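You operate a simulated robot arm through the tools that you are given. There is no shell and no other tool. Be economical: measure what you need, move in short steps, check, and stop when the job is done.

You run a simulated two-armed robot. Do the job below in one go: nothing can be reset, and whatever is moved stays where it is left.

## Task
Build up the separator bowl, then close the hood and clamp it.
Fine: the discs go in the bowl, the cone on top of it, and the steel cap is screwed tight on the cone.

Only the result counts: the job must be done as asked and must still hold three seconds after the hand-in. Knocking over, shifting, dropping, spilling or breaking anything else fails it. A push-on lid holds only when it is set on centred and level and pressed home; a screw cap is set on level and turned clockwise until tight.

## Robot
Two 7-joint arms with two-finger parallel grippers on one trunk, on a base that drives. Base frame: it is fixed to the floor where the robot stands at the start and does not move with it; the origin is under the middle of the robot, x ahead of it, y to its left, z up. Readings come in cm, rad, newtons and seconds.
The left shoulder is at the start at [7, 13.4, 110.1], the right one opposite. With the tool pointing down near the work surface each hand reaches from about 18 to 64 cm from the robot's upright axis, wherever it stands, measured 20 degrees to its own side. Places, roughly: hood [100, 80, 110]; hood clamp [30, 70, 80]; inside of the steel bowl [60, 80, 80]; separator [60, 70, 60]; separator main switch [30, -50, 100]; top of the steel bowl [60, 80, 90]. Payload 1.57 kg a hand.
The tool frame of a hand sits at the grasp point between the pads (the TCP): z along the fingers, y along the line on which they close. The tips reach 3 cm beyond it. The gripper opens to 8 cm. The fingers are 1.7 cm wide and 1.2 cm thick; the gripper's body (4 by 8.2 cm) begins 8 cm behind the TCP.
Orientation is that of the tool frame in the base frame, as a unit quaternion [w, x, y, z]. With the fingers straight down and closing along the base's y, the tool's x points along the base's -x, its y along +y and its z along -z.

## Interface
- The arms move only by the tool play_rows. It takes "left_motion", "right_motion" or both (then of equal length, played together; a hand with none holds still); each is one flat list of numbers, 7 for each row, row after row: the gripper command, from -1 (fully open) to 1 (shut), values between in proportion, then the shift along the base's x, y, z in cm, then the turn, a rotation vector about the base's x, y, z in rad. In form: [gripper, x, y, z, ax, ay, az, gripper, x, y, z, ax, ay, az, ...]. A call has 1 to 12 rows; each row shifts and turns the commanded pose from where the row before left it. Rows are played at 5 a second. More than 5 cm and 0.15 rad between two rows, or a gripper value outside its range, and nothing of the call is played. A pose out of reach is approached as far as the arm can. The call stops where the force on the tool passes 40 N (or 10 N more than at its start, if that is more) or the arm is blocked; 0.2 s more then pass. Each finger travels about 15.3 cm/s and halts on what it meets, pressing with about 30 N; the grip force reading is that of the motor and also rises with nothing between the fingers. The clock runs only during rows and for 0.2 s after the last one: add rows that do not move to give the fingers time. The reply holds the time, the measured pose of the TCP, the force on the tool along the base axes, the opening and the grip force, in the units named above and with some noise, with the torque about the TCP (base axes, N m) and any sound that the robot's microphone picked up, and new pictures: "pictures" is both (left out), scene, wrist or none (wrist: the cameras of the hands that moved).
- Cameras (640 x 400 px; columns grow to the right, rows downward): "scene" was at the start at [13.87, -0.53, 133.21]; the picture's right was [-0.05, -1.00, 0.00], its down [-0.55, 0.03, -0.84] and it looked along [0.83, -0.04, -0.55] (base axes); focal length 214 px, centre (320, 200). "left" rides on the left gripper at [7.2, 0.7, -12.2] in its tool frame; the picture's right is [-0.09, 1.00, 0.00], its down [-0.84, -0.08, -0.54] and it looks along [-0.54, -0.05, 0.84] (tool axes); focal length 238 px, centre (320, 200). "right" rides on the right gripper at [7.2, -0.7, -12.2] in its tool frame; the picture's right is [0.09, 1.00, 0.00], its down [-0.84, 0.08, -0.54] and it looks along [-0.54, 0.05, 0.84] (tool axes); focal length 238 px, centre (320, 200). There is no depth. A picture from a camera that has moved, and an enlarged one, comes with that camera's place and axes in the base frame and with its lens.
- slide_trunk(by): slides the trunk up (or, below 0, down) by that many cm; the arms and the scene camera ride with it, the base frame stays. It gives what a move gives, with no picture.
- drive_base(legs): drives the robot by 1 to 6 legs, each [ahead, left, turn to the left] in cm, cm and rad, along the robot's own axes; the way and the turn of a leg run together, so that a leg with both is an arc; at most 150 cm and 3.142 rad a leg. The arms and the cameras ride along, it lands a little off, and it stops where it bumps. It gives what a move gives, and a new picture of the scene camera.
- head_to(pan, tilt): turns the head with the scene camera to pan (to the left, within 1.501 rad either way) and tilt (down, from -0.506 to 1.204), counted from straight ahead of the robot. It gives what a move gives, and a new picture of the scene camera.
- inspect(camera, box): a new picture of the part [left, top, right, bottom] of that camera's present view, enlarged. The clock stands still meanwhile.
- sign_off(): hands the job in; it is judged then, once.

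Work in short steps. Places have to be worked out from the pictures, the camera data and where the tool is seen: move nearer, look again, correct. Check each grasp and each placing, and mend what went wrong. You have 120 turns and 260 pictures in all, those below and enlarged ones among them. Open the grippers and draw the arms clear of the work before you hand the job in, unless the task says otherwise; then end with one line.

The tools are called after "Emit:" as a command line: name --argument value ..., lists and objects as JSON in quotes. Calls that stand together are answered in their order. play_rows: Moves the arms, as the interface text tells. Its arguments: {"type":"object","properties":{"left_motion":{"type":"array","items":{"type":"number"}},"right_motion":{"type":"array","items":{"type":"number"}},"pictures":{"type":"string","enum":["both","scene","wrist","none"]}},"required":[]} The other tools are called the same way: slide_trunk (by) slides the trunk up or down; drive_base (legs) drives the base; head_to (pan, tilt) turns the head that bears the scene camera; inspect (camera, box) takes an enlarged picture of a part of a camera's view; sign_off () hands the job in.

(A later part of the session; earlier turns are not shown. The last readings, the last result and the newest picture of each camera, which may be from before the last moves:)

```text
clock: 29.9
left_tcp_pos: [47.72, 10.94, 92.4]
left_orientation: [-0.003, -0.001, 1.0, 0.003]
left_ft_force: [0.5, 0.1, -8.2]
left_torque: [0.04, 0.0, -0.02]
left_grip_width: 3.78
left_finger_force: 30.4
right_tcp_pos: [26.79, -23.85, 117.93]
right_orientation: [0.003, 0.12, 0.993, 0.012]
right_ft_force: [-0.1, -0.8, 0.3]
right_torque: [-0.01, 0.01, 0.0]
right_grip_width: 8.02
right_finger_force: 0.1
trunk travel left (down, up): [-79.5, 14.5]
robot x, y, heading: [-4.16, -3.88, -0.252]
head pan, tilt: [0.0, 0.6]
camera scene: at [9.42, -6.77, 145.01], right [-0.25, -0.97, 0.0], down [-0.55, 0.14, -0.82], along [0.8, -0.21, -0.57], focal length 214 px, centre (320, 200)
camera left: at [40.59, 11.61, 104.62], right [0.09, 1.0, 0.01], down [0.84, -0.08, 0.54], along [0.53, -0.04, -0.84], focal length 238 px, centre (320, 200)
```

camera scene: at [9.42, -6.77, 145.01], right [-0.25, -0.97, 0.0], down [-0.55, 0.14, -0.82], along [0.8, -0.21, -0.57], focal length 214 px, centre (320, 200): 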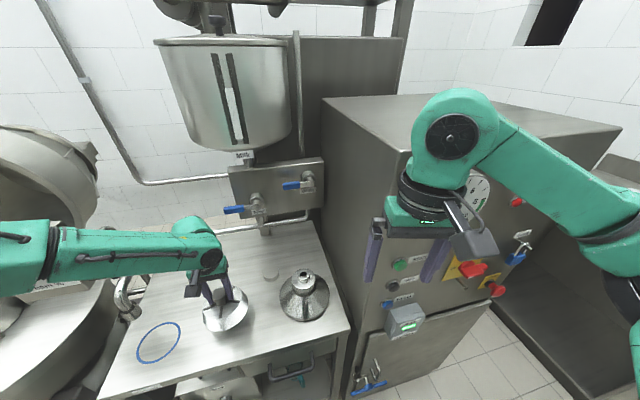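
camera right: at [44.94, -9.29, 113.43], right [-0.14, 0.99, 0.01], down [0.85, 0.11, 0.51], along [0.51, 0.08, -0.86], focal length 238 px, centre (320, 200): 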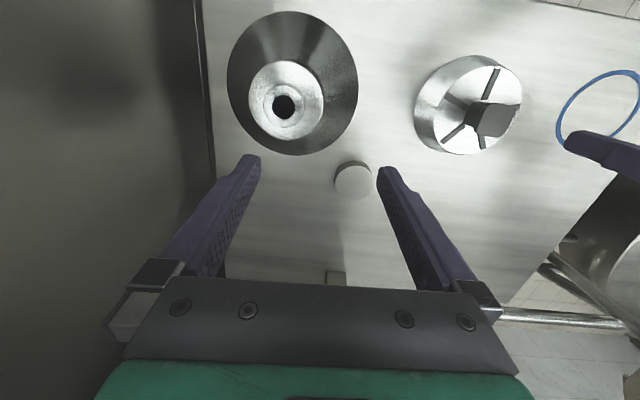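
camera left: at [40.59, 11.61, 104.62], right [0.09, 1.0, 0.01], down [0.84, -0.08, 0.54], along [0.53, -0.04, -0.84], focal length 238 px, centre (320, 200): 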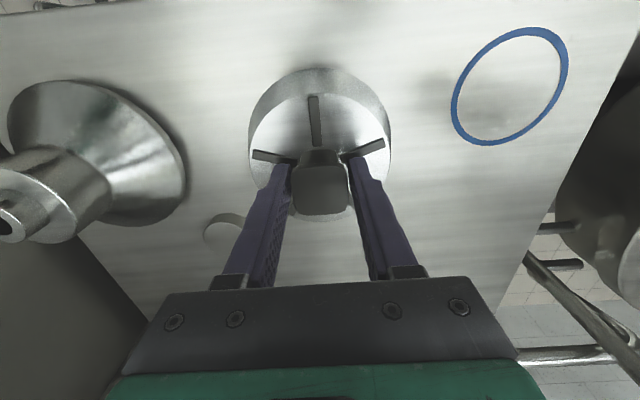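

The discs are held (≈0.84 kg). I lift to carrying height, then drive back and toward the separator.

Emit:
play_rows --left_motion '[1, -1, 0, 4, 0, 0, 0, 1, -1, 0, 4, 0, 0, 0, 1, -2, 0, 4, 0, 0, 0, 1, -3, 0, 3, 0, 0, 0, 1, -3, 0, 2, 0, 0, 0, 1, -2, 0, 1, 0, 0, 0]' --pictures "none"

Emit:
drive_base --legs '[[-14, 0, 0], [0, 0, 0.25], [0, 35, 0]]'

Emit:
head_to --pan 0.5 --tilt 0.6

```text
clock: 31.3
left_tcp_pos: [35.9, 11.01, 110.1]
left_orientation: [-0.002, -0.001, 1.0, 0.003]
left_ft_force: [-0.7, -0.2, -7.7]
left_torque: [0.0, -0.04, 0.02]
left_grip_width: 3.78
left_finger_force: 29.9
right_tcp_pos: [26.68, -23.69, 118.06]
right_orientation: [0.004, 0.121, 0.993, 0.012]
right_ft_force: [-0.1, -0.2, 0.0]
right_torque: [-0.02, -0.01, 0.02]
right_grip_width: 8.01
right_finger_force: 0.1
trunk travel left (down, up): [-79.5, 14.5]
robot x, y, heading: [-4.4, -3.4, -0.257]
head pan, tilt: [0.0, 0.6]
```

```text
clock: 35.3
left_tcp_pos: [17.34, 59.21, 110.12]
left_orientation: [-0.003, -0.13, 0.992, 0.004]
left_ft_force: [-0.3, -0.1, -7.8]
left_torque: [-0.01, 0.02, 0.01]
left_grip_width: 3.78
left_finger_force: 29.8
right_tcp_pos: [17.17, 23.49, 117.98]
right_orientation: [0.001, -0.008, 1.0, 0.014]
right_ft_force: [-1.3, 0.1, 0.2]
right_torque: [0.0, 0.02, -0.03]
right_grip_width: 8.0
right_finger_force: 0.0
trunk travel left (down, up): [-79.5, 14.5]
robot x, y, heading: [-18.06, 35.26, 0.008]
head pan, tilt: [0.0, 0.6]
camera scene: at [-4.0, 35.24, 145.03], right [0.01, -1.0, 0.0], down [-0.57, 0.0, -0.82], along [0.82, 0.01, -0.57], focal length 214 px, centre (320, 200)
```

scene: 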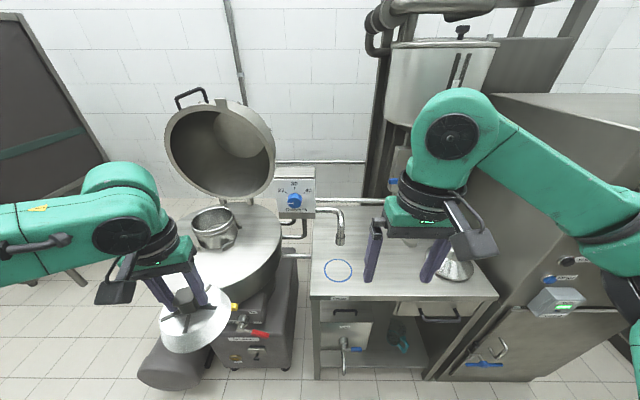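

```text
clock: 36.3
left_tcp_pos: [17.24, 59.48, 109.83]
left_orientation: [-0.004, -0.129, 0.992, 0.004]
left_ft_force: [-0.4, -0.5, -7.3]
left_torque: [-0.02, 0.01, -0.02]
left_grip_width: 3.78
left_finger_force: 30.0
right_tcp_pos: [17.31, 23.56, 117.94]
right_orientation: [0.001, -0.008, 1.0, 0.014]
right_ft_force: [0.3, -1.1, 0.0]
right_torque: [-0.02, -0.01, -0.01]
right_grip_width: 8.02
right_finger_force: 0.1
trunk travel left (down, up): [-79.5, 14.5]
robot x, y, heading: [-17.84, 35.26, 0.007]
head pan, tilt: [0.499, 0.6]
camera scene: at [-5.1, 39.7, 145.02], right [0.48, -0.88, 0.0], down [-0.5, -0.27, -0.82], along [0.72, 0.4, -0.57], focal length 214 px, centre (320, 200)
```

scene: 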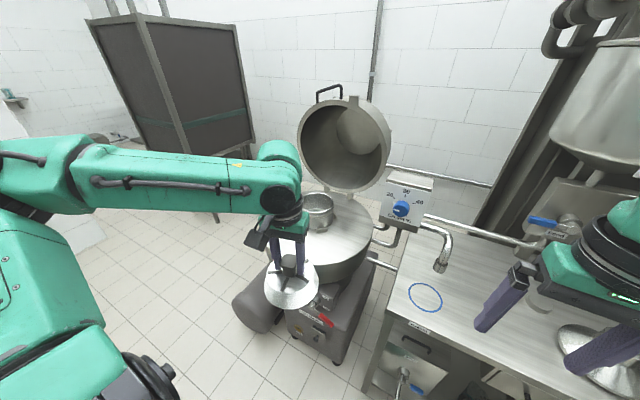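

Good view of the separator; rim estimate ≈(66.5, 82.4, 87). I zoom in on the bowl and clamp.

Emit:
inspect --camera "scene" --box '[230, 160, 390, 360]'

Emit:
head_to --pan 0.0 --tilt 0.6

Emit:
inspect --camera "scene" --box '[140, 80, 340, 280]'

Emit:
inspect --camera "scene" --box '[140, 260, 310, 390]'

```text
2.00 times, centred on (310, 260) of scene
camera zoom: at [-5.1, 39.7, 145.02], right [0.48, -0.88, 0.0], down [-0.5, -0.27, -0.82], along [0.72, 0.4, -0.57], focal length 429 px, centre (340, 80)
```

zoom: 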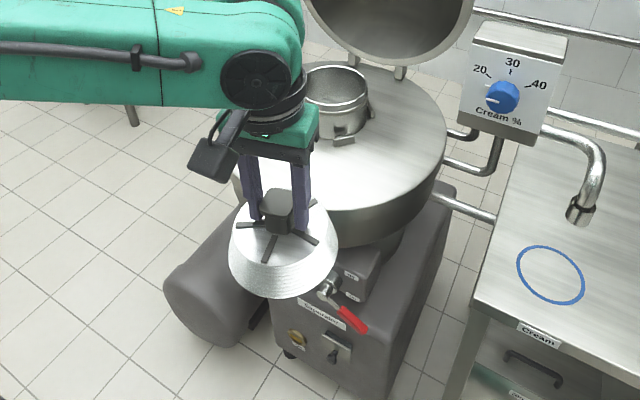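

```text
clock: 37.2
left_tcp_pos: [17.23, 59.3, 109.95]
left_orientation: [-0.003, -0.13, 0.992, 0.003]
left_ft_force: [-0.2, -0.2, -8.2]
left_torque: [0.01, 0.03, 0.02]
left_grip_width: 3.79
left_finger_force: 29.6
right_tcp_pos: [17.2, 23.5, 118.06]
right_orientation: [0.0, -0.007, 1.0, 0.012]
right_ft_force: [0.0, -0.1, 0.0]
right_torque: [0.01, 0.0, 0.0]
right_grip_width: 7.99
right_finger_force: 0.0
trunk travel left (down, up): [-79.5, 14.5]
robot x, y, heading: [-17.95, 35.68, 0.006]
head pan, tilt: [0.0, 0.6]
camera scene: at [-4.0, 35.47, 145.03], right [0.01, -1.0, 0.0], down [-0.57, 0.0, -0.82], along [0.82, 0.01, -0.57], focal length 214 px, centre (320, 200)
```

scene: 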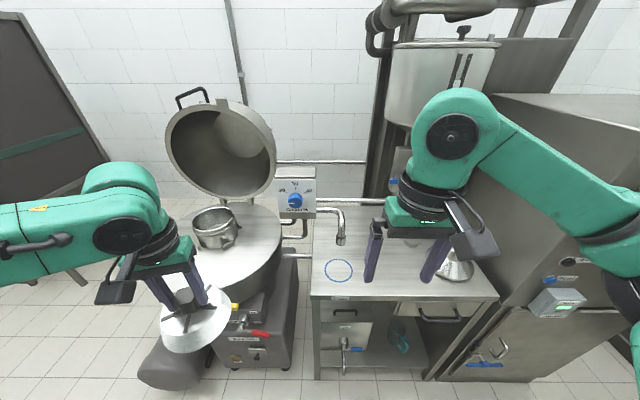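

```text
2.00 times, centred on (240, 180) of scene
camera zoom: at [-4.0, 35.47, 145.03], right [0.01, -1.0, 0.0], down [-0.57, 0.0, -0.82], along [0.82, 0.01, -0.57], focal length 429 px, centre (480, 240)
```

zoom: 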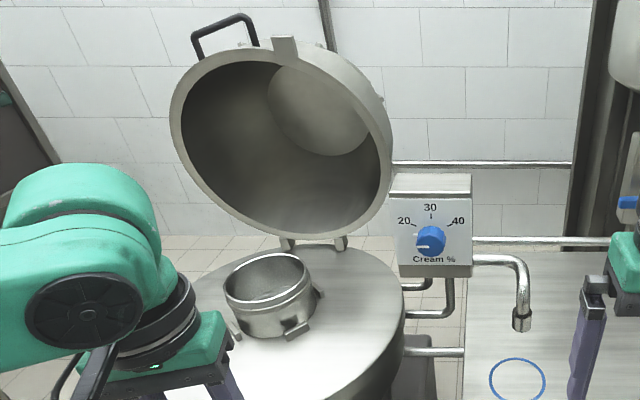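

```text
3.08 times, centred on (225, 325) of scene
camera zoom: at [-4.0, 35.47, 145.03], right [0.01, -1.0, 0.0], down [-0.57, 0.0, -0.82], along [0.82, 0.01, -0.57], focal length 660 px, centre (612, -185)
```

zoom: 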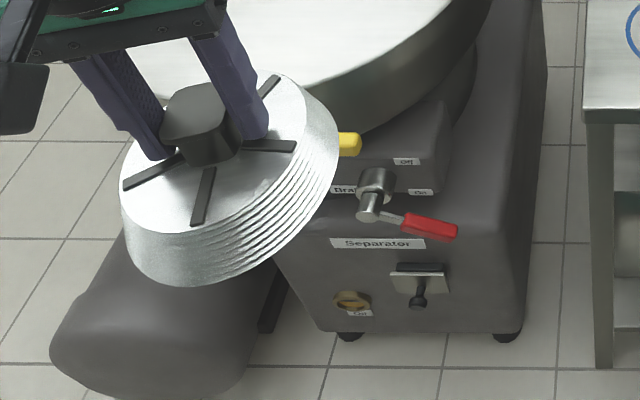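

Next I drive left so the bowl is ahead-left of the robot, giving a second viewpoint on it.

Emit:
drive_base --legs '[[0, 28, 0]]'

Emit:
inspect --camera "scene" --box '[180, 80, 400, 280]'

```text
clock: 39.2
left_tcp_pos: [17.14, 87.26, 110.09]
left_orientation: [-0.003, -0.131, 0.991, 0.004]
left_ft_force: [0.7, -0.5, -7.9]
left_torque: [-0.04, 0.0, 0.0]
left_grip_width: 3.79
left_finger_force: 29.6
right_tcp_pos: [17.01, 51.42, 117.89]
right_orientation: [0.001, -0.008, 1.0, 0.015]
right_ft_force: [0.5, -0.2, 0.3]
right_torque: [-0.02, -0.01, -0.02]
right_grip_width: 7.97
right_finger_force: 0.1
trunk travel left (down, up): [-79.5, 14.5]
robot x, y, heading: [-18.03, 63.44, 0.007]
head pan, tilt: [0.0, 0.6]
camera scene: at [-4.18, 63.27, 145.03], right [0.01, -1.0, 0.0], down [-0.57, 0.0, -0.82], along [0.82, 0.01, -0.57], focal length 214 px, centre (320, 200)
```

scene: 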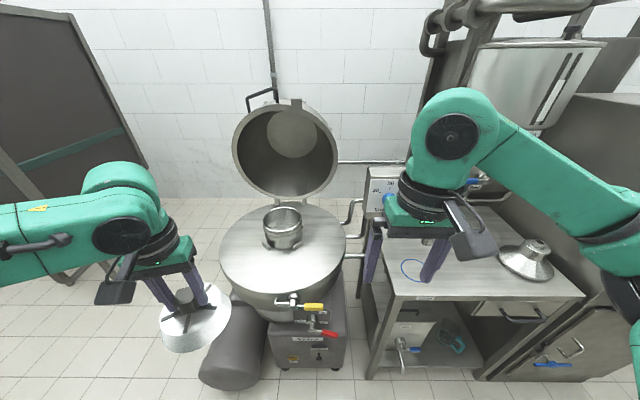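

```text
2.00 times, centred on (290, 180) of scene
camera zoom: at [-4.18, 63.27, 145.03], right [0.01, -1.0, 0.0], down [-0.57, 0.0, -0.82], along [0.82, 0.01, -0.57], focal length 429 px, centre (380, 240)
```

zoom: 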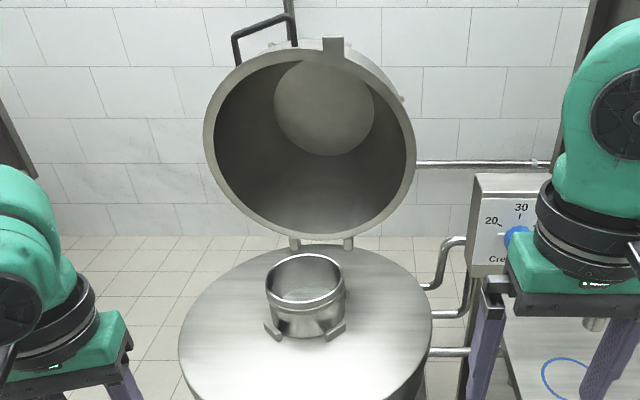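

Stereo gives the bowl rim centre ≈(62, 79.2, 89), outer Ø≈16. I drive ahead to x≈5 so that it is in reach, then lower the trunk slightly for reach.

Emit:
drive_base --legs '[[21, -3, 0]]'

```text
clock: 40.9
left_tcp_pos: [38.66, 84.37, 110.16]
left_orientation: [-0.003, -0.126, 0.992, 0.002]
left_ft_force: [-0.2, 0.1, -8.3]
left_torque: [0.02, 0.03, -0.04]
left_grip_width: 3.79
left_finger_force: 29.9
right_tcp_pos: [38.51, 48.59, 118.11]
right_orientation: [0.002, -0.006, 1.0, 0.013]
right_ft_force: [-1.0, 0.5, -0.5]
right_torque: [0.0, -0.03, 0.04]
right_grip_width: 8.0
right_finger_force: 0.1
trunk travel left (down, up): [-79.5, 14.5]
robot x, y, heading: [3.83, 60.28, -0.001]
head pan, tilt: [0.0, 0.6]
camera scene: at [17.27, 60.63, 145.06], right [0.0, -1.0, 0.0], down [-0.56, 0.0, -0.83], along [0.83, 0.0, -0.56], focal length 214 px, centre (320, 200)
```

scene: 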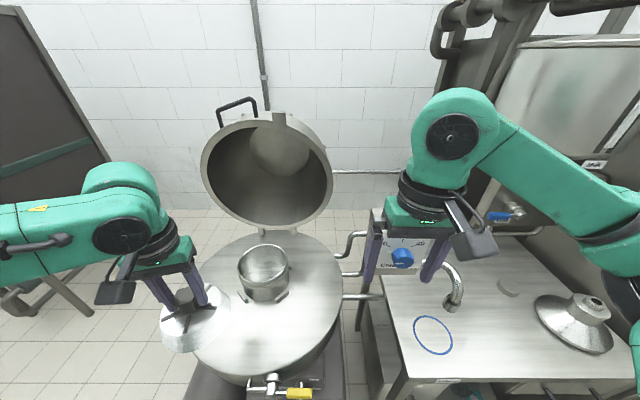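

Rim re-estimated (62.6, 79.1, 89). I retract the right hand, lift the left to compensate, then lower the trunk 8 cm.

Emit:
play_rows --left_motion '[1, 1, 0, 3, 0, 0, 0, 1, 1, 0, 3, 0, 0, 0, 1, 0, 0, 2, 0, 0, 0]' --right_motion '[-1, -2.5, 0, 2, 0, 0, 0, -1, -2.5, 0, 2, 0, 0, 0, -1, -2.5, 0, 2, 0, 0, 0]' --pictures "none"

Emit:
slide_trunk --by -8

Emit:
play_rows --left_motion '[1, 3.5, -1, 0, 0, 0, -0.06, 1, 3.5, -1, 0, 0, 0, -0.06, 1, 3.5, -1, -1, 0, 0, -0.06, 1, 3.5, -1, -1, 0, 0, -0.06, 1, 4, -1, -2, 0, 0, 0, 1, 4, -0.3, -2, 0, 0, 0, 1, 0, 0, 0, 0, 0, 0]' --pictures "both"

```text
clock: 41.6
left_tcp_pos: [40.84, 84.52, 118.0]
left_orientation: [-0.005, -0.126, 0.992, 0.003]
left_ft_force: [-0.1, -0.2, -8.1]
left_torque: [0.02, -0.04, 0.02]
left_grip_width: 3.79
left_finger_force: 30.3
right_tcp_pos: [31.26, 48.51, 124.1]
right_orientation: [0.001, -0.006, 1.0, 0.013]
right_ft_force: [0.4, 0.2, -0.4]
right_torque: [-0.03, 0.01, -0.01]
right_grip_width: 7.99
right_finger_force: 0.1
trunk travel left (down, up): [-79.5, 14.5]
robot x, y, heading: [4.09, 60.68, 0.0]
head pan, tilt: [0.0, 0.6]
```

```text
clock: 42.8
left_tcp_pos: [40.87, 84.37, 109.87]
left_orientation: [-0.004, -0.127, 0.992, 0.003]
left_ft_force: [0.4, -0.6, -7.9]
left_torque: [0.0, 0.0, 0.04]
left_grip_width: 3.75
left_finger_force: 30.6
right_tcp_pos: [31.19, 48.55, 116.1]
right_orientation: [0.002, -0.005, 1.0, 0.013]
right_ft_force: [0.2, -0.1, 0.1]
right_torque: [-0.03, 0.02, 0.0]
right_grip_width: 8.0
right_finger_force: 0.0
trunk travel left (down, up): [-71.5, 22.5]
robot x, y, heading: [3.81, 60.83, 0.002]
head pan, tilt: [0.0, 0.6]
```

```text
clock: 44.4
left_tcp_pos: [58.94, 81.01, 103.46]
left_orientation: [-0.003, -0.008, 1.0, 0.003]
left_ft_force: [0.1, -0.5, -7.6]
left_torque: [0.05, 0.0, 0.01]
left_grip_width: 3.79
left_finger_force: 30.3
left hand out of reach, approached as far as the arm can: row 5, 6
right_tcp_pos: [31.3, 48.38, 116.05]
right_orientation: [0.0, -0.005, 1.0, 0.013]
right_ft_force: [0.2, -0.5, -0.1]
right_torque: [0.02, -0.03, -0.01]
right_grip_width: 8.0
right_finger_force: 0.0
trunk travel left (down, up): [-71.5, 22.5]
robot x, y, heading: [3.65, 60.94, 0.005]
head pan, tilt: [0.0, 0.6]
camera scene: at [17.62, 60.53, 137.02], right [0.0, -1.0, 0.0], down [-0.57, 0.0, -0.82], along [0.82, 0.0, -0.57], focal length 214 px, centre (320, 200)
camera left: at [51.67, 81.5, 115.7], right [0.08, 1.0, 0.01], down [0.84, -0.07, 0.54], along [0.54, -0.04, -0.84], focal length 238 px, centre (320, 200)
```

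scene: 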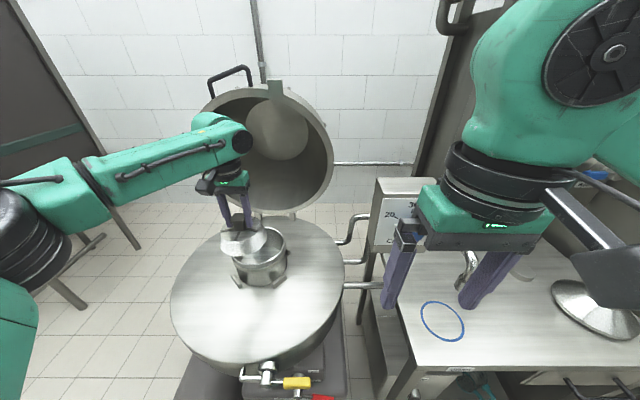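
left: 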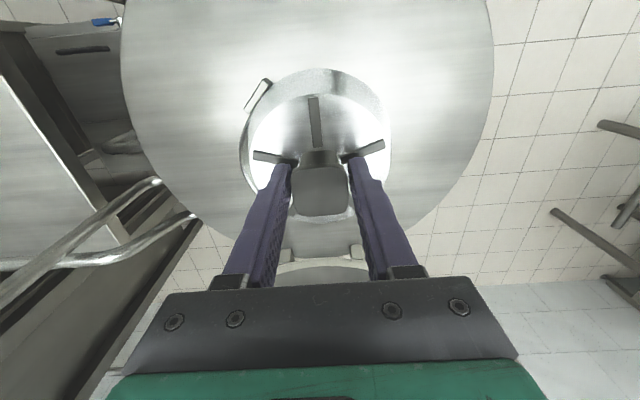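

Short of reach by ~4 cm. I drive 7 cm further ahead.

Emit:
drive_base --legs '[[7, 0, 0]]'

Emit:
inspect --camera "left" --box '[120, 30, 520, 280]'

```text
clock: 45.4
left_tcp_pos: [65.18, 80.99, 103.72]
left_orientation: [-0.001, -0.008, 1.0, 0.003]
left_ft_force: [0.1, 0.3, -8.1]
left_torque: [-0.01, 0.01, -0.02]
left_grip_width: 3.78
left_finger_force: 29.6
right_tcp_pos: [37.58, 48.56, 116.15]
right_orientation: [0.003, -0.007, 1.0, 0.013]
right_ft_force: [0.1, 0.3, -1.0]
right_torque: [-0.05, -0.06, -0.01]
right_grip_width: 8.03
right_finger_force: 0.1
trunk travel left (down, up): [-71.5, 22.5]
robot x, y, heading: [10.68, 60.89, 0.002]
head pan, tilt: [0.0, 0.6]
camera scene: at [23.86, 60.6, 137.09], right [0.0, -1.0, 0.0], down [-0.56, 0.0, -0.83], along [0.83, 0.0, -0.56], focal length 214 px, centre (320, 200)
```

scene: 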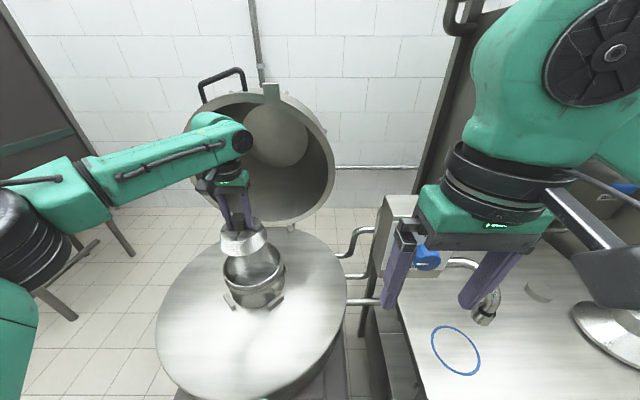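

```text
1.60 times, centred on (320, 155) of left
camera zoom: at [57.96, 81.57, 115.94], right [0.08, 1.0, 0.01], down [0.84, -0.07, 0.54], along [0.54, -0.04, -0.84], focal length 381 px, centre (320, 272)
```

zoom: 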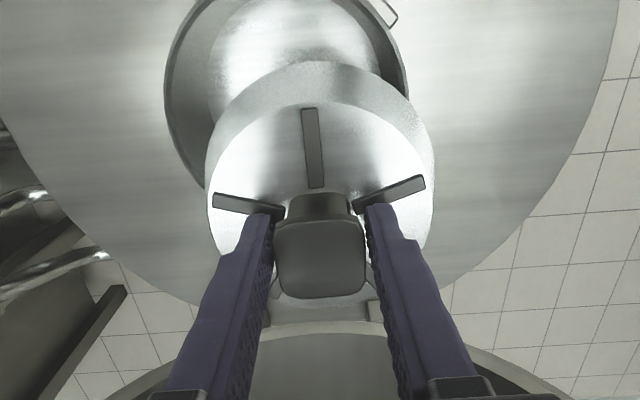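

I zoom on the bowl from the scene camera to fix the rim centre.

Emit:
inspect --camera "scene" --box '[190, 200, 320, 320]'

```text
3.33 times, centred on (255, 260) of scene
camera zoom: at [23.86, 60.6, 137.09], right [0.0, -1.0, 0.0], down [-0.56, 0.0, -0.83], along [0.83, 0.0, -0.56], focal length 715 px, centre (537, 0)
```

zoom: 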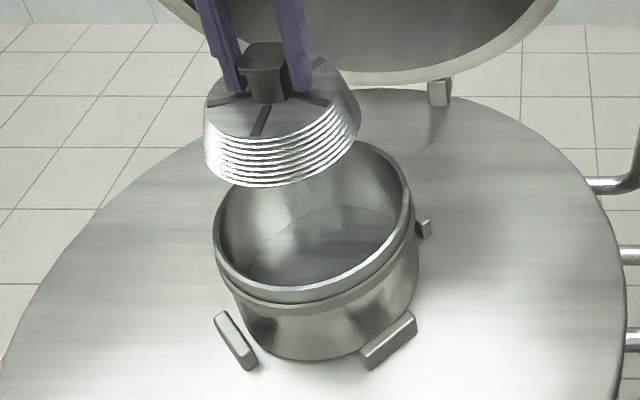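

Rim centre ≈(62.7, 79.3), inner Ø≈15 versus discs ≈12.5–13. I move over it and lower to just above the rim.

Emit:
play_rows --left_motion '[1, -1.3, -0.9, 0, 0, 0, 0, 1, -1.2, -0.8, -1, 0, 0, 0, 1, 0, 0, -2.5, 0, 0, 0, 1, 0, 0, -2, 0, 0, 0, 1, 0, 0, 0, 0, 0, 0]' --pictures "wrist"

Emit:
inspect --camera "scene" --box '[190, 200, 320, 320]'

```text
clock: 46.6
left_tcp_pos: [62.98, 79.22, 98.09]
left_orientation: [-0.002, -0.007, 1.0, 0.003]
left_ft_force: [-0.2, -0.2, -7.6]
left_torque: [-0.02, 0.04, -0.02]
left_grip_width: 3.79
left_finger_force: 30.2
right_tcp_pos: [37.91, 48.41, 116.19]
right_orientation: [0.003, -0.006, 1.0, 0.012]
right_ft_force: [0.4, -0.3, -0.5]
right_torque: [-0.02, 0.02, -0.01]
right_grip_width: 8.0
right_finger_force: 0.2
trunk travel left (down, up): [-71.5, 22.5]
robot x, y, heading: [10.87, 60.75, -0.003]
head pan, tilt: [0.0, 0.6]
camera left: at [55.81, 79.85, 110.27], right [0.08, 1.0, 0.01], down [0.84, -0.07, 0.54], along [0.54, -0.04, -0.84], focal length 238 px, centre (320, 200)
```

left: 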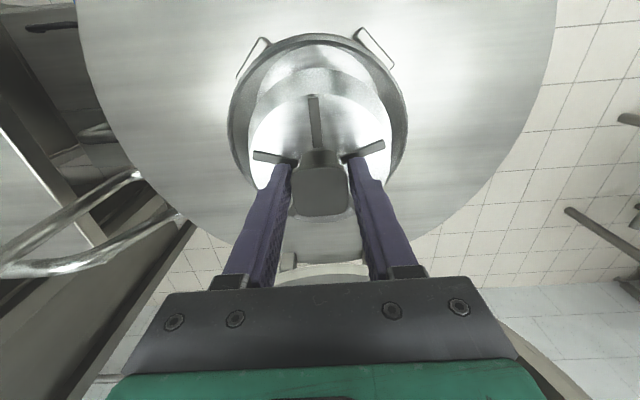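

```text
3.33 times, centred on (255, 260) of scene
camera zoom: at [24.3, 60.59, 137.03], right [0.0, -1.0, 0.0], down [-0.57, 0.0, -0.82], along [0.82, 0.0, -0.57], focal length 715 px, centre (537, 0)
```

zoom: 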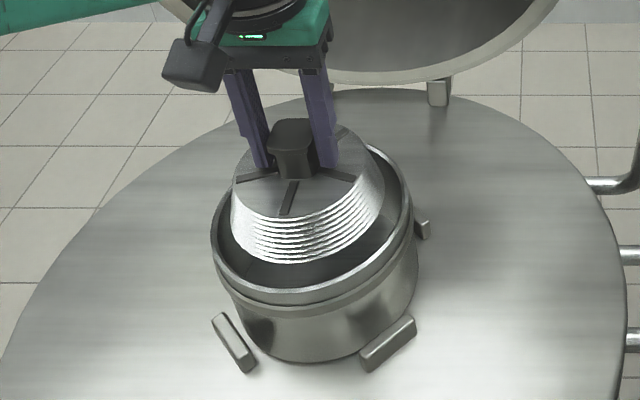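

Centred within a few millimetres. I lower into the bowl slowly, watching force.

Emit:
play_rows --left_motion '[1, 0.1, 0.1, -1.5, 0, 0, 0, 1, 0, 0, -1.5, 0, 0, 0, 1, 0, 0, -1.5, 0, 0, 0, 1, 0, 0, -1.5, 0, 0, 0, 1, 0, 0, -1, 0, 0, 0, 1, 0, 0, 0, 0, 0, 0]' --pictures "wrist"

Emit:
inspect --camera "scene" --box '[190, 200, 320, 320]'

```text
clock: 48.0
left_tcp_pos: [63.16, 79.6, 91.09]
left_orientation: [-0.003, -0.009, 1.0, 0.003]
left_ft_force: [0.6, -0.6, -8.3]
left_torque: [-0.02, 0.02, 0.03]
left_grip_width: 3.78
left_finger_force: 29.8
right_tcp_pos: [37.93, 48.34, 116.16]
right_orientation: [0.0, -0.006, 1.0, 0.013]
right_ft_force: [0.1, 0.1, -0.1]
right_torque: [-0.03, 0.02, -0.02]
right_grip_width: 8.0
right_finger_force: 0.1
trunk travel left (down, up): [-71.5, 22.5]
robot x, y, heading: [10.19, 60.82, 0.002]
head pan, tilt: [0.0, 0.6]
camera left: at [55.9, 80.15, 103.33], right [0.08, 1.0, 0.01], down [0.84, -0.07, 0.54], along [0.54, -0.04, -0.84], focal length 238 px, centre (320, 200)
```

left: 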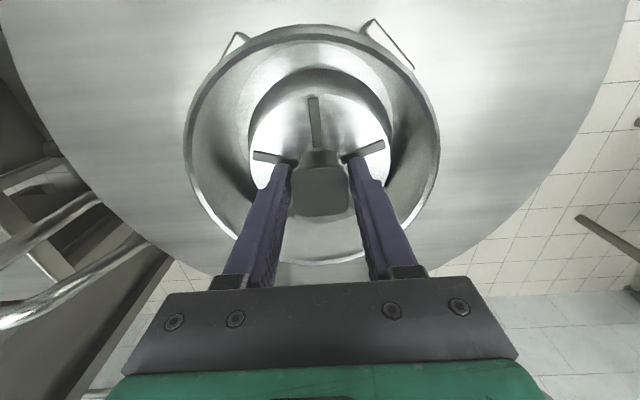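

```text
3.33 times, centred on (255, 260) of scene
camera zoom: at [24.36, 60.6, 137.02], right [0.0, -1.0, 0.0], down [-0.57, 0.0, -0.82], along [0.82, 0.0, -0.57], focal length 715 px, centre (537, 0)
```

zoom: 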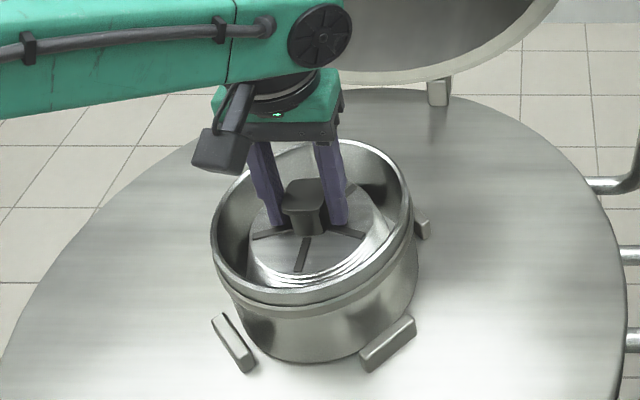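

Centred (rim 63.4, 79.4). I keep lowering in small steps to find the bowl's floor.

Emit:
play_rows --left_motion '[1, 0.1, -0.1, -0.8, 0, 0, 0, 1, 0, 0, -0.8, 0, 0, 0, 1, 0, 0, -0.8, 0, 0, 0, 1, 0, 0, -0.8, 0, 0, 0, 1, 0, 0, -0.8, 0, 0, 0, 1, 0, 0, -0.8, 0, 0, 0]' --pictures "wrist"

Emit:
inspect --camera "scene" --box '[190, 200, 320, 320]'

```text
clock: 49.3
left_tcp_pos: [62.28, 79.79, 88.43]
left_orientation: [0.011, -0.008, 1.0, 0.001]
left_ft_force: [-4.5, -1.6, 14.3]
left_torque: [-0.07, 1.02, 0.12]
left_grip_width: 3.76
left_finger_force: 30.4
left hand out of reach, approached as far as the arm can: row 2, 4, 5, 6
right_tcp_pos: [37.56, 48.36, 116.23]
right_orientation: [0.004, -0.006, 1.0, 0.015]
right_ft_force: [0.0, 1.3, 0.1]
right_torque: [0.02, 0.02, 0.0]
right_grip_width: 8.0
right_finger_force: 0.1
trunk travel left (down, up): [-71.5, 22.5]
robot x, y, heading: [10.1, 60.57, 0.002]
head pan, tilt: [0.0, 0.6]
stopped in row 6 (left hand): the force on the tool passed its limit at 48 N (the readings are from after the stop); the commanded pose is now the measured one
camera left: at [54.74, 80.35, 100.48], right [0.07, 1.0, 0.0], down [0.83, -0.06, 0.56], along [0.56, -0.04, -0.83], focal length 238 px, centre (320, 200)
```

left: 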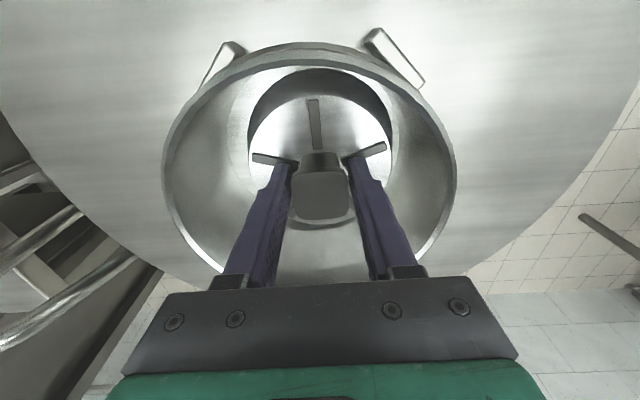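

```text
3.33 times, centred on (255, 260) of scene
camera zoom: at [23.83, 60.44, 137.08], right [0.0, -1.0, 0.0], down [-0.56, 0.0, -0.83], along [0.83, 0.0, -0.56], focal length 715 px, centre (537, 0)
```

zoom: 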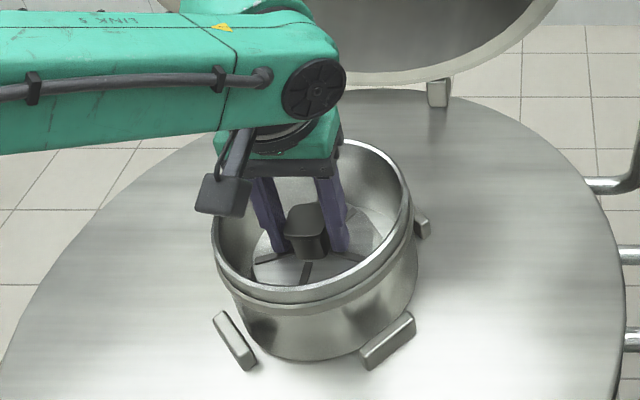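

Contact came together with a reach limit that dragged the discs ~1 cm off-centre. I lift back out, drive 4 cm closer, and redo the lowering cleanly.

Emit:
play_rows --left_motion '[1, 0.4, 0, 1, 0, 0, 0, 1, 0.4, -0.2, 2, 0, -0.01, 0, 1, 0, 0, 3, 0, -0.01, 0, 1, 0, 0, 3.5, 0, 0, 0, 1, 0, 0, 2, 0, 0, 0]' --pictures "none"

Emit:
drive_base --legs '[[4, 0, 0]]'

```text
clock: 50.5
left_tcp_pos: [63.28, 79.59, 99.6]
left_orientation: [0.018, -0.007, 1.0, 0.001]
left_ft_force: [0.1, 0.2, -7.3]
left_torque: [0.03, 0.05, 0.03]
left_grip_width: 3.8
left_finger_force: 29.8
right_tcp_pos: [38.01, 48.36, 116.11]
right_orientation: [0.002, -0.005, 1.0, 0.013]
right_ft_force: [-0.3, 0.8, -0.6]
right_torque: [0.01, -0.04, -0.03]
right_grip_width: 8.02
right_finger_force: 0.1
trunk travel left (down, up): [-71.5, 22.5]
robot x, y, heading: [10.28, 60.9, 0.002]
head pan, tilt: [0.0, 0.6]
```

```text
clock: 51.4
left_tcp_pos: [66.82, 79.79, 99.84]
left_orientation: [0.022, -0.009, 1.0, 0.001]
left_ft_force: [-1.3, -0.4, -7.2]
left_torque: [-0.01, -0.01, 0.0]
left_grip_width: 3.76
left_finger_force: 30.1
right_tcp_pos: [41.45, 48.51, 116.28]
right_orientation: [0.004, -0.006, 1.0, 0.013]
right_ft_force: [-0.9, 0.0, 0.1]
right_torque: [0.01, -0.05, 0.04]
right_grip_width: 7.98
right_finger_force: 0.0
trunk travel left (down, up): [-71.5, 22.5]
robot x, y, heading: [14.06, 60.52, 0.005]
head pan, tilt: [0.0, 0.6]
camera scene: at [27.65, 60.62, 137.1], right [0.0, -1.0, 0.0], down [-0.56, 0.0, -0.83], along [0.83, 0.0, -0.56], focal length 214 px, centre (320, 200)
```

scene: 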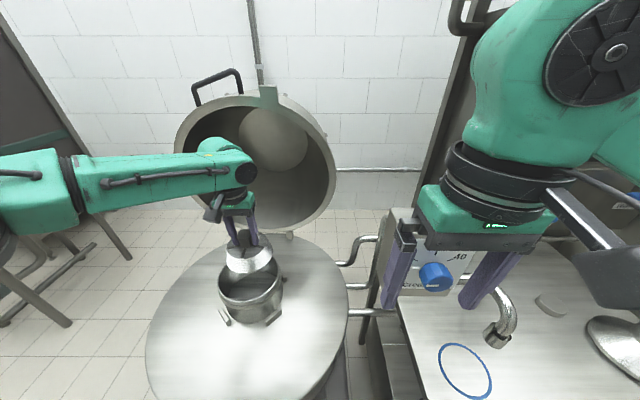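

I straighten the tool (my earlier correction had the wrong sign) and centre on (63.4, 79.4), then look.

Emit:
play_rows --left_motion '[1, -1.7, -0.2, 0, 0, 0.02, 0, 1, -1.7, -0.2, -0.5, 0, 0.02, 0, 1, 0, 0, 0, 0, 0, 0]' --pictures "wrist"

Emit:
inspect --camera "scene" --box '[190, 210, 320, 330]'

```text
clock: 52.2
left_tcp_pos: [63.83, 79.29, 99.06]
left_orientation: [-0.004, -0.009, 1.0, 0.001]
left_ft_force: [-0.1, -0.7, -8.2]
left_torque: [0.01, -0.02, -0.04]
left_grip_width: 3.77
left_finger_force: 30.4
right_tcp_pos: [42.16, 48.54, 116.09]
right_orientation: [0.0, -0.006, 1.0, 0.012]
right_ft_force: [0.3, -0.9, 0.9]
right_torque: [0.0, 0.02, 0.02]
right_grip_width: 8.0
right_finger_force: 0.1
trunk travel left (down, up): [-71.5, 22.5]
robot x, y, heading: [14.41, 60.51, 0.002]
head pan, tilt: [0.0, 0.6]
camera left: at [56.57, 79.87, 111.16], right [0.07, 1.0, 0.0], down [0.84, -0.06, 0.54], along [0.54, -0.04, -0.84], focal length 238 px, centre (320, 200)
```

left: 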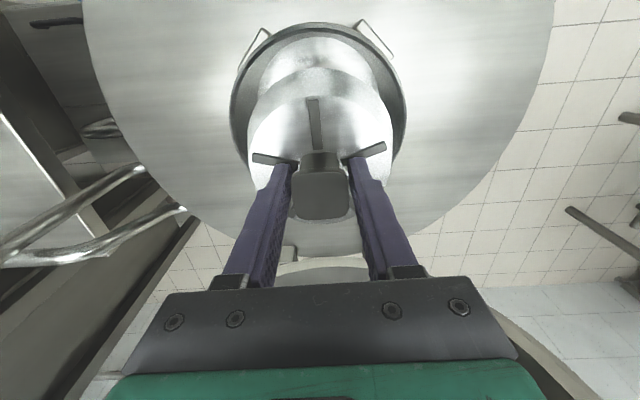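

```text
3.33 times, centred on (255, 270) of scene
camera zoom: at [28.52, 60.62, 136.99], right [0.0, -1.0, 0.0], down [-0.57, 0.0, -0.82], along [0.82, 0.0, -0.57], focal length 715 px, centre (537, -33)
```

zoom: 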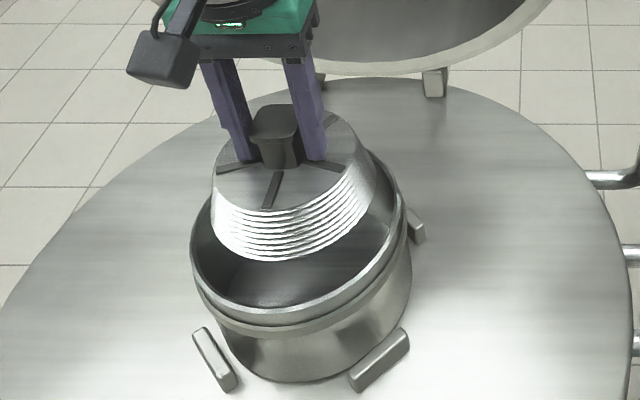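

Bowl unmoved; discs still level in the grip. I lower again at (63.4, 79.4).

Emit:
play_rows --left_motion '[1, -0.4, 0.1, -2, 0, 0, 0, 1, 0, 0, -2, 0, 0, 0, 1, 0, 0, -2, 0, 0, 0, 1, 0, 0, -2, 0, 0, 0, 1, 0, 0, -1, 0, 0, 0, 1, 0, 0, -0.5, 0, 0, 0, 1, 0, 0, -0.4, 0, 0, 0, 1, 0, 0, -0.4, 0, 0, 0, 1, 0, 0, -0.4, 0, 0, 0, 1, 0, 0, -0.4, 0, 0, 0]' --pictures "wrist"

Emit:
inspect --camera "scene" --box '[190, 210, 320, 330]'

```text
clock: 54.4
left_tcp_pos: [63.2, 79.35, 88.52]
left_orientation: [0.003, -0.008, 1.0, 0.001]
left_ft_force: [-4.1, 4.2, 16.0]
left_torque: [-0.09, -0.85, 0.13]
left_grip_width: 3.72
left_finger_force: 30.2
right_tcp_pos: [41.59, 48.62, 116.32]
right_orientation: [0.004, -0.006, 1.0, 0.013]
right_ft_force: [-0.7, 0.6, 0.0]
right_torque: [0.0, 0.01, 0.03]
right_grip_width: 8.0
right_finger_force: 0.1
trunk travel left (down, up): [-71.5, 22.5]
robot x, y, heading: [14.21, 60.81, -0.003]
head pan, tilt: [0.0, 0.6]
camera left: at [55.86, 79.98, 100.61], right [0.07, 1.0, 0.0], down [0.84, -0.06, 0.55], along [0.54, -0.04, -0.84], focal length 238 px, centre (320, 200)
```

left: 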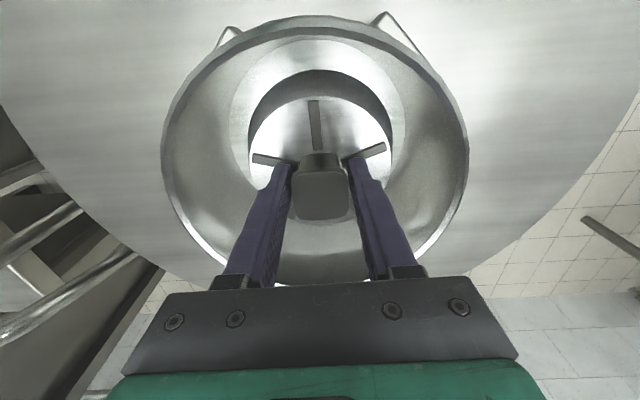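

```text
3.33 times, centred on (255, 270) of scene
camera zoom: at [27.75, 60.59, 137.13], right [0.0, -1.0, 0.0], down [-0.56, 0.0, -0.83], along [0.83, 0.0, -0.56], focal length 715 px, centre (537, -33)
```

zoom: 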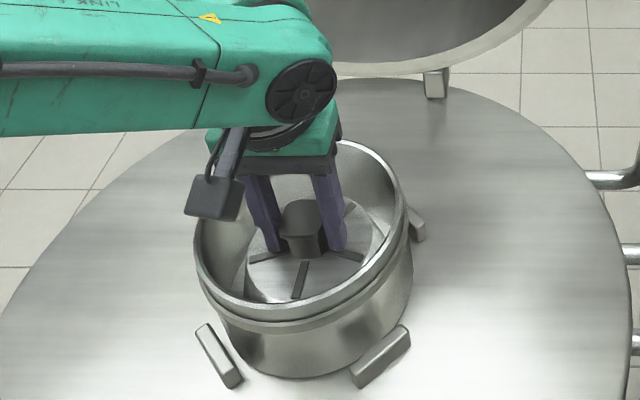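

Seated on the floor at the centre. I relax the press, open, and rise.

Emit:
play_rows --left_motion '[1, 0, 0, 0.3, 0, 0, 0, 0, 0, 0, 0, 0, 0, 0, -1, 0, 0, 0, 0, 0, 0, -1, 0, 0, 0, 0, 0, 0, -1, 0, 0, 2, 0, 0, 0, -1, 0, 0, 3, 0, 0, 0, -1, 0, 0, 4, 0, 0, 0, -1, 0, 0, 4, 0, 0, 0]' --pictures "wrist"

Emit:
inspect --camera "scene" --box '[190, 210, 320, 330]'

```text
clock: 56.2
left_tcp_pos: [63.12, 79.42, 101.16]
left_orientation: [-0.001, -0.01, 1.0, 0.001]
left_ft_force: [-0.5, -0.1, 0.1]
left_torque: [0.02, 0.01, -0.02]
left_grip_width: 7.98
left_finger_force: 0.0
right_tcp_pos: [41.69, 48.43, 116.18]
right_orientation: [0.003, -0.006, 1.0, 0.015]
right_ft_force: [0.1, -0.4, -0.6]
right_torque: [-0.01, 0.02, 0.02]
right_grip_width: 7.99
right_finger_force: 0.1
trunk travel left (down, up): [-71.5, 22.5]
robot x, y, heading: [14.44, 60.93, 0.003]
head pan, tilt: [0.0, 0.6]
camera left: at [55.91, 79.92, 113.26], right [0.08, 1.0, 0.0], down [0.84, -0.06, 0.54], along [0.54, -0.04, -0.84], focal length 238 px, centre (320, 200)
```

left: 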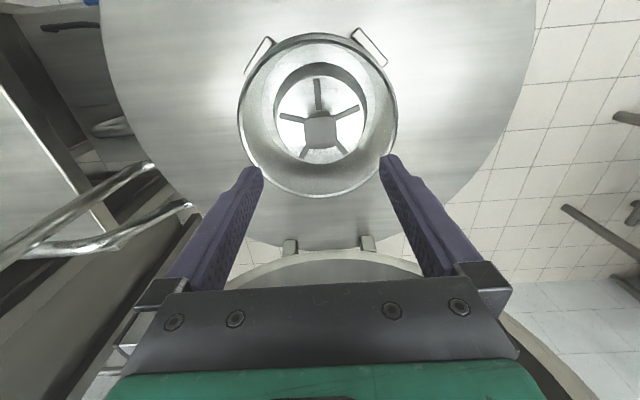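

```text
3.33 times, centred on (255, 270) of scene
camera zoom: at [28.08, 60.51, 137.04], right [0.0, -1.0, 0.0], down [-0.56, 0.0, -0.83], along [0.83, 0.0, -0.56], focal length 715 px, centre (537, -33)
```

zoom: 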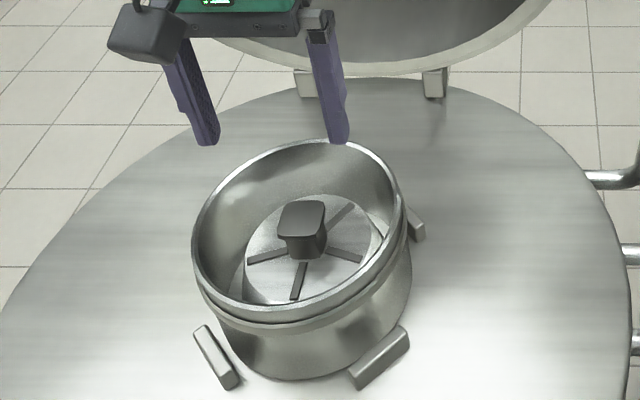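

Discs are in, level and centred. Now back for the cone with the left hand: raise, retract, and drive to the table with a turn to the right.

Emit:
play_rows --left_motion '[-1, -3, 0, 2, 0, 0, 0, -1, -4, 0, 2, 0, 0, 0, -1, -4, 0, 1, 0, 0, 0, -1, -4, 0, 0, 0, 0, 0]' --right_motion '[-1, -2, 0, 0, 0, 0, 0, -1, -2, 0, 0, 0, 0, 0, -1, -2, 0, 0, 0, 0, 0, -1, -1, 0, 0, 0, 0, 0]' --pictures "none"

Emit:
slide_trunk --by 8

Emit:
drive_base --legs '[[-24, 0, 0], [0, -62, 0], [0, 0, -0.5]]'

```text
clock: 57.2
left_tcp_pos: [48.02, 79.25, 106.09]
left_orientation: [-0.001, -0.009, 1.0, 0.001]
left_ft_force: [0.0, 0.2, 0.3]
left_torque: [0.02, -0.02, 0.0]
left_grip_width: 7.97
left_finger_force: 0.0
right_tcp_pos: [34.5, 48.41, 116.1]
right_orientation: [0.003, -0.006, 1.0, 0.013]
right_ft_force: [0.5, 0.6, 0.4]
right_torque: [0.02, -0.01, 0.0]
right_grip_width: 7.99
right_finger_force: 0.1
trunk travel left (down, up): [-71.5, 22.5]
robot x, y, heading: [14.13, 60.38, 0.001]
head pan, tilt: [0.0, 0.6]
```

```text
clock: 58.4
left_tcp_pos: [48.31, 79.28, 114.02]
left_orientation: [-0.001, -0.009, 1.0, 0.001]
left_ft_force: [0.8, -1.5, 0.0]
left_torque: [-0.01, 0.01, 0.0]
left_grip_width: 7.99
left_finger_force: 0.1
right_tcp_pos: [34.75, 48.45, 124.26]
right_orientation: [0.001, -0.006, 1.0, 0.013]
right_ft_force: [-0.1, -0.8, -0.4]
right_torque: [0.0, 0.01, -0.01]
right_grip_width: 8.03
right_finger_force: 0.1
trunk travel left (down, up): [-79.5, 14.5]
robot x, y, heading: [14.63, 60.76, 0.003]
head pan, tilt: [0.0, 0.6]
```

```text
clock: 64.6
left_tcp_pos: [30.3, 0.11, 114.05]
left_orientation: [-0.001, 0.226, 0.974, 0.002]
left_ft_force: [0.5, 1.0, 0.3]
left_torque: [-0.02, 0.01, 0.0]
left_grip_width: 8.02
left_finger_force: 0.1
right_tcp_pos: [4.06, -21.44, 124.16]
right_orientation: [0.005, 0.228, 0.974, 0.012]
right_ft_force: [0.4, -0.1, -0.3]
right_torque: [-0.05, 0.02, -0.01]
right_grip_width: 8.03
right_finger_force: 0.0
trunk travel left (down, up): [-79.5, 14.5]
robot x, y, heading: [-8.59, -1.45, -0.47]
head pan, tilt: [0.0, 0.6]
camera scene: at [3.81, -7.41, 145.04], right [-0.45, -0.89, 0.0], down [-0.5, 0.26, -0.82], along [0.74, -0.37, -0.57], focal length 214 px, centre (320, 200)
```

scene: 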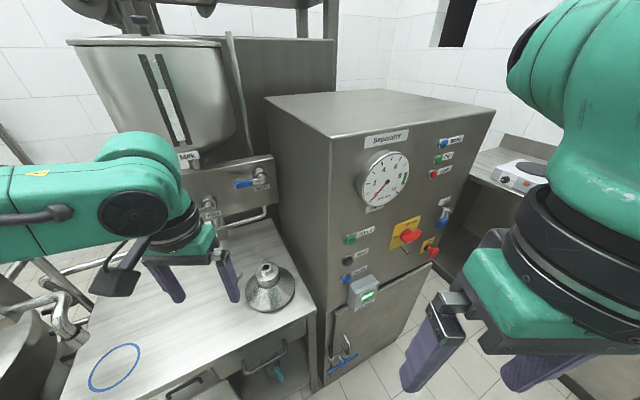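

The cone is well in view. I drive 5 cm nearer, then move the left hand above the cone at (48.7, −11.5).

Emit:
drive_base --legs '[[5, 0, 0]]'

Emit:
play_rows --left_motion '[-1, 2.8, -1.9, -2, 0, 0, 0, -1, 2.8, -1.9, -3, 0, 0, 0, -1, 2.8, -1.9, -3, 0, 0, 0, -1, 2.8, -1.9, -3, 0, 0, 0, -1, 2.5, -1.5, -1, 0, 0, 0, -1, 0, 0, 0, 0, 0, 0]' --pictures "wrist"

```text
clock: 65.6
left_tcp_pos: [33.96, -1.77, 114.18]
left_orientation: [0.002, 0.226, 0.974, 0.0]
left_ft_force: [-0.9, -0.3, -0.4]
left_torque: [-0.02, -0.06, 0.01]
left_grip_width: 8.01
left_finger_force: 0.1
right_tcp_pos: [7.78, -23.14, 124.19]
right_orientation: [0.009, 0.228, 0.973, 0.011]
right_ft_force: [-0.6, 0.3, -0.1]
right_torque: [0.0, -0.06, 0.01]
right_grip_width: 8.02
right_finger_force: 0.1
trunk travel left (down, up): [-79.5, 14.5]
robot x, y, heading: [-4.18, -3.45, -0.476]
head pan, tilt: [0.0, 0.6]
camera scene: at [7.41, -9.31, 145.14], right [-0.45, -0.89, 0.0], down [-0.5, 0.25, -0.83], along [0.74, -0.38, -0.56], focal length 214 px, centre (320, 200)
```

scene: 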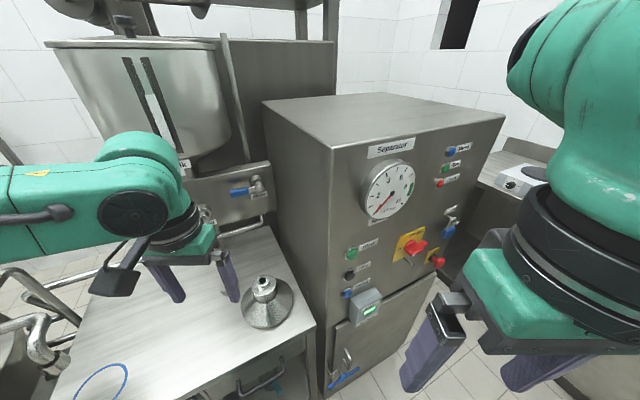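

```text
clock: 67.0
left_tcp_pos: [48.35, -11.18, 102.07]
left_orientation: [-0.001, 0.226, 0.974, 0.002]
left_ft_force: [-1.2, -0.5, 0.4]
left_torque: [-0.01, 0.04, 0.02]
left_grip_width: 7.99
left_finger_force: 0.1
right_tcp_pos: [8.5, -23.61, 124.13]
right_orientation: [0.005, 0.228, 0.973, 0.012]
right_ft_force: [-0.1, -0.3, 0.4]
right_torque: [0.0, 0.0, 0.03]
right_grip_width: 7.99
right_finger_force: 0.1
trunk travel left (down, up): [-79.5, 14.5]
robot x, y, heading: [-4.15, -3.19, -0.47]
head pan, tilt: [0.0, 0.6]
camera left: at [42.18, -7.5, 114.18], right [0.52, 0.85, 0.0], down [0.72, -0.44, 0.54], along [0.46, -0.28, -0.84], focal length 238 px, centre (320, 200)
```

left: 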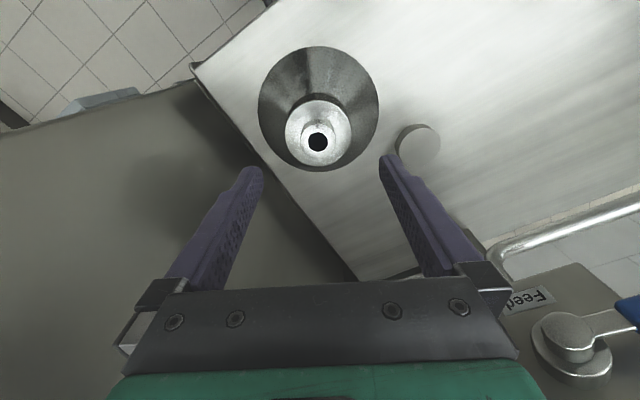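

Nozzle at (48.6, −11.8); cap at (59.8, −1.6). The neck is ≈6.7 cm wide, so I centre carefully and stop just above it to check.

Emit:
play_rows --left_motion '[-1, 0.3, -0.55, -3, 0, 0, 0, -1, 0, 0, -3, 0, 0, 0, -1, 0, 0, 0, 0, 0, 0]' --pictures "wrist"

```text
clock: 67.8
left_tcp_pos: [48.24, -11.39, 96.48]
left_orientation: [0.0, 0.227, 0.974, 0.001]
left_ft_force: [-0.4, 0.6, -0.2]
left_torque: [-0.03, -0.01, -0.02]
left_grip_width: 8.02
left_finger_force: 0.0
left hand out of reach, approached as far as the arm can: row 2
right_tcp_pos: [8.49, -23.44, 124.18]
right_orientation: [0.005, 0.228, 0.974, 0.013]
right_ft_force: [0.1, -0.5, 0.4]
right_torque: [-0.03, 0.0, 0.03]
right_grip_width: 8.01
right_finger_force: 0.1
trunk travel left (down, up): [-79.5, 14.5]
robot x, y, heading: [-4.41, -3.3, -0.473]
head pan, tilt: [0.0, 0.6]
camera left: at [42.06, -7.61, 108.54], right [0.52, 0.85, 0.0], down [0.72, -0.44, 0.54], along [0.46, -0.28, -0.84], focal length 238 px, centre (320, 200)
```

left: 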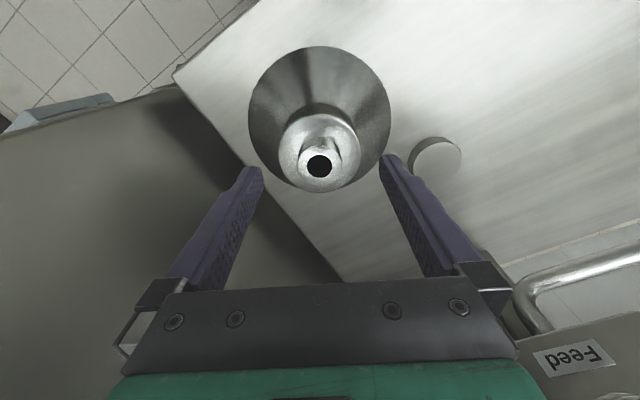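

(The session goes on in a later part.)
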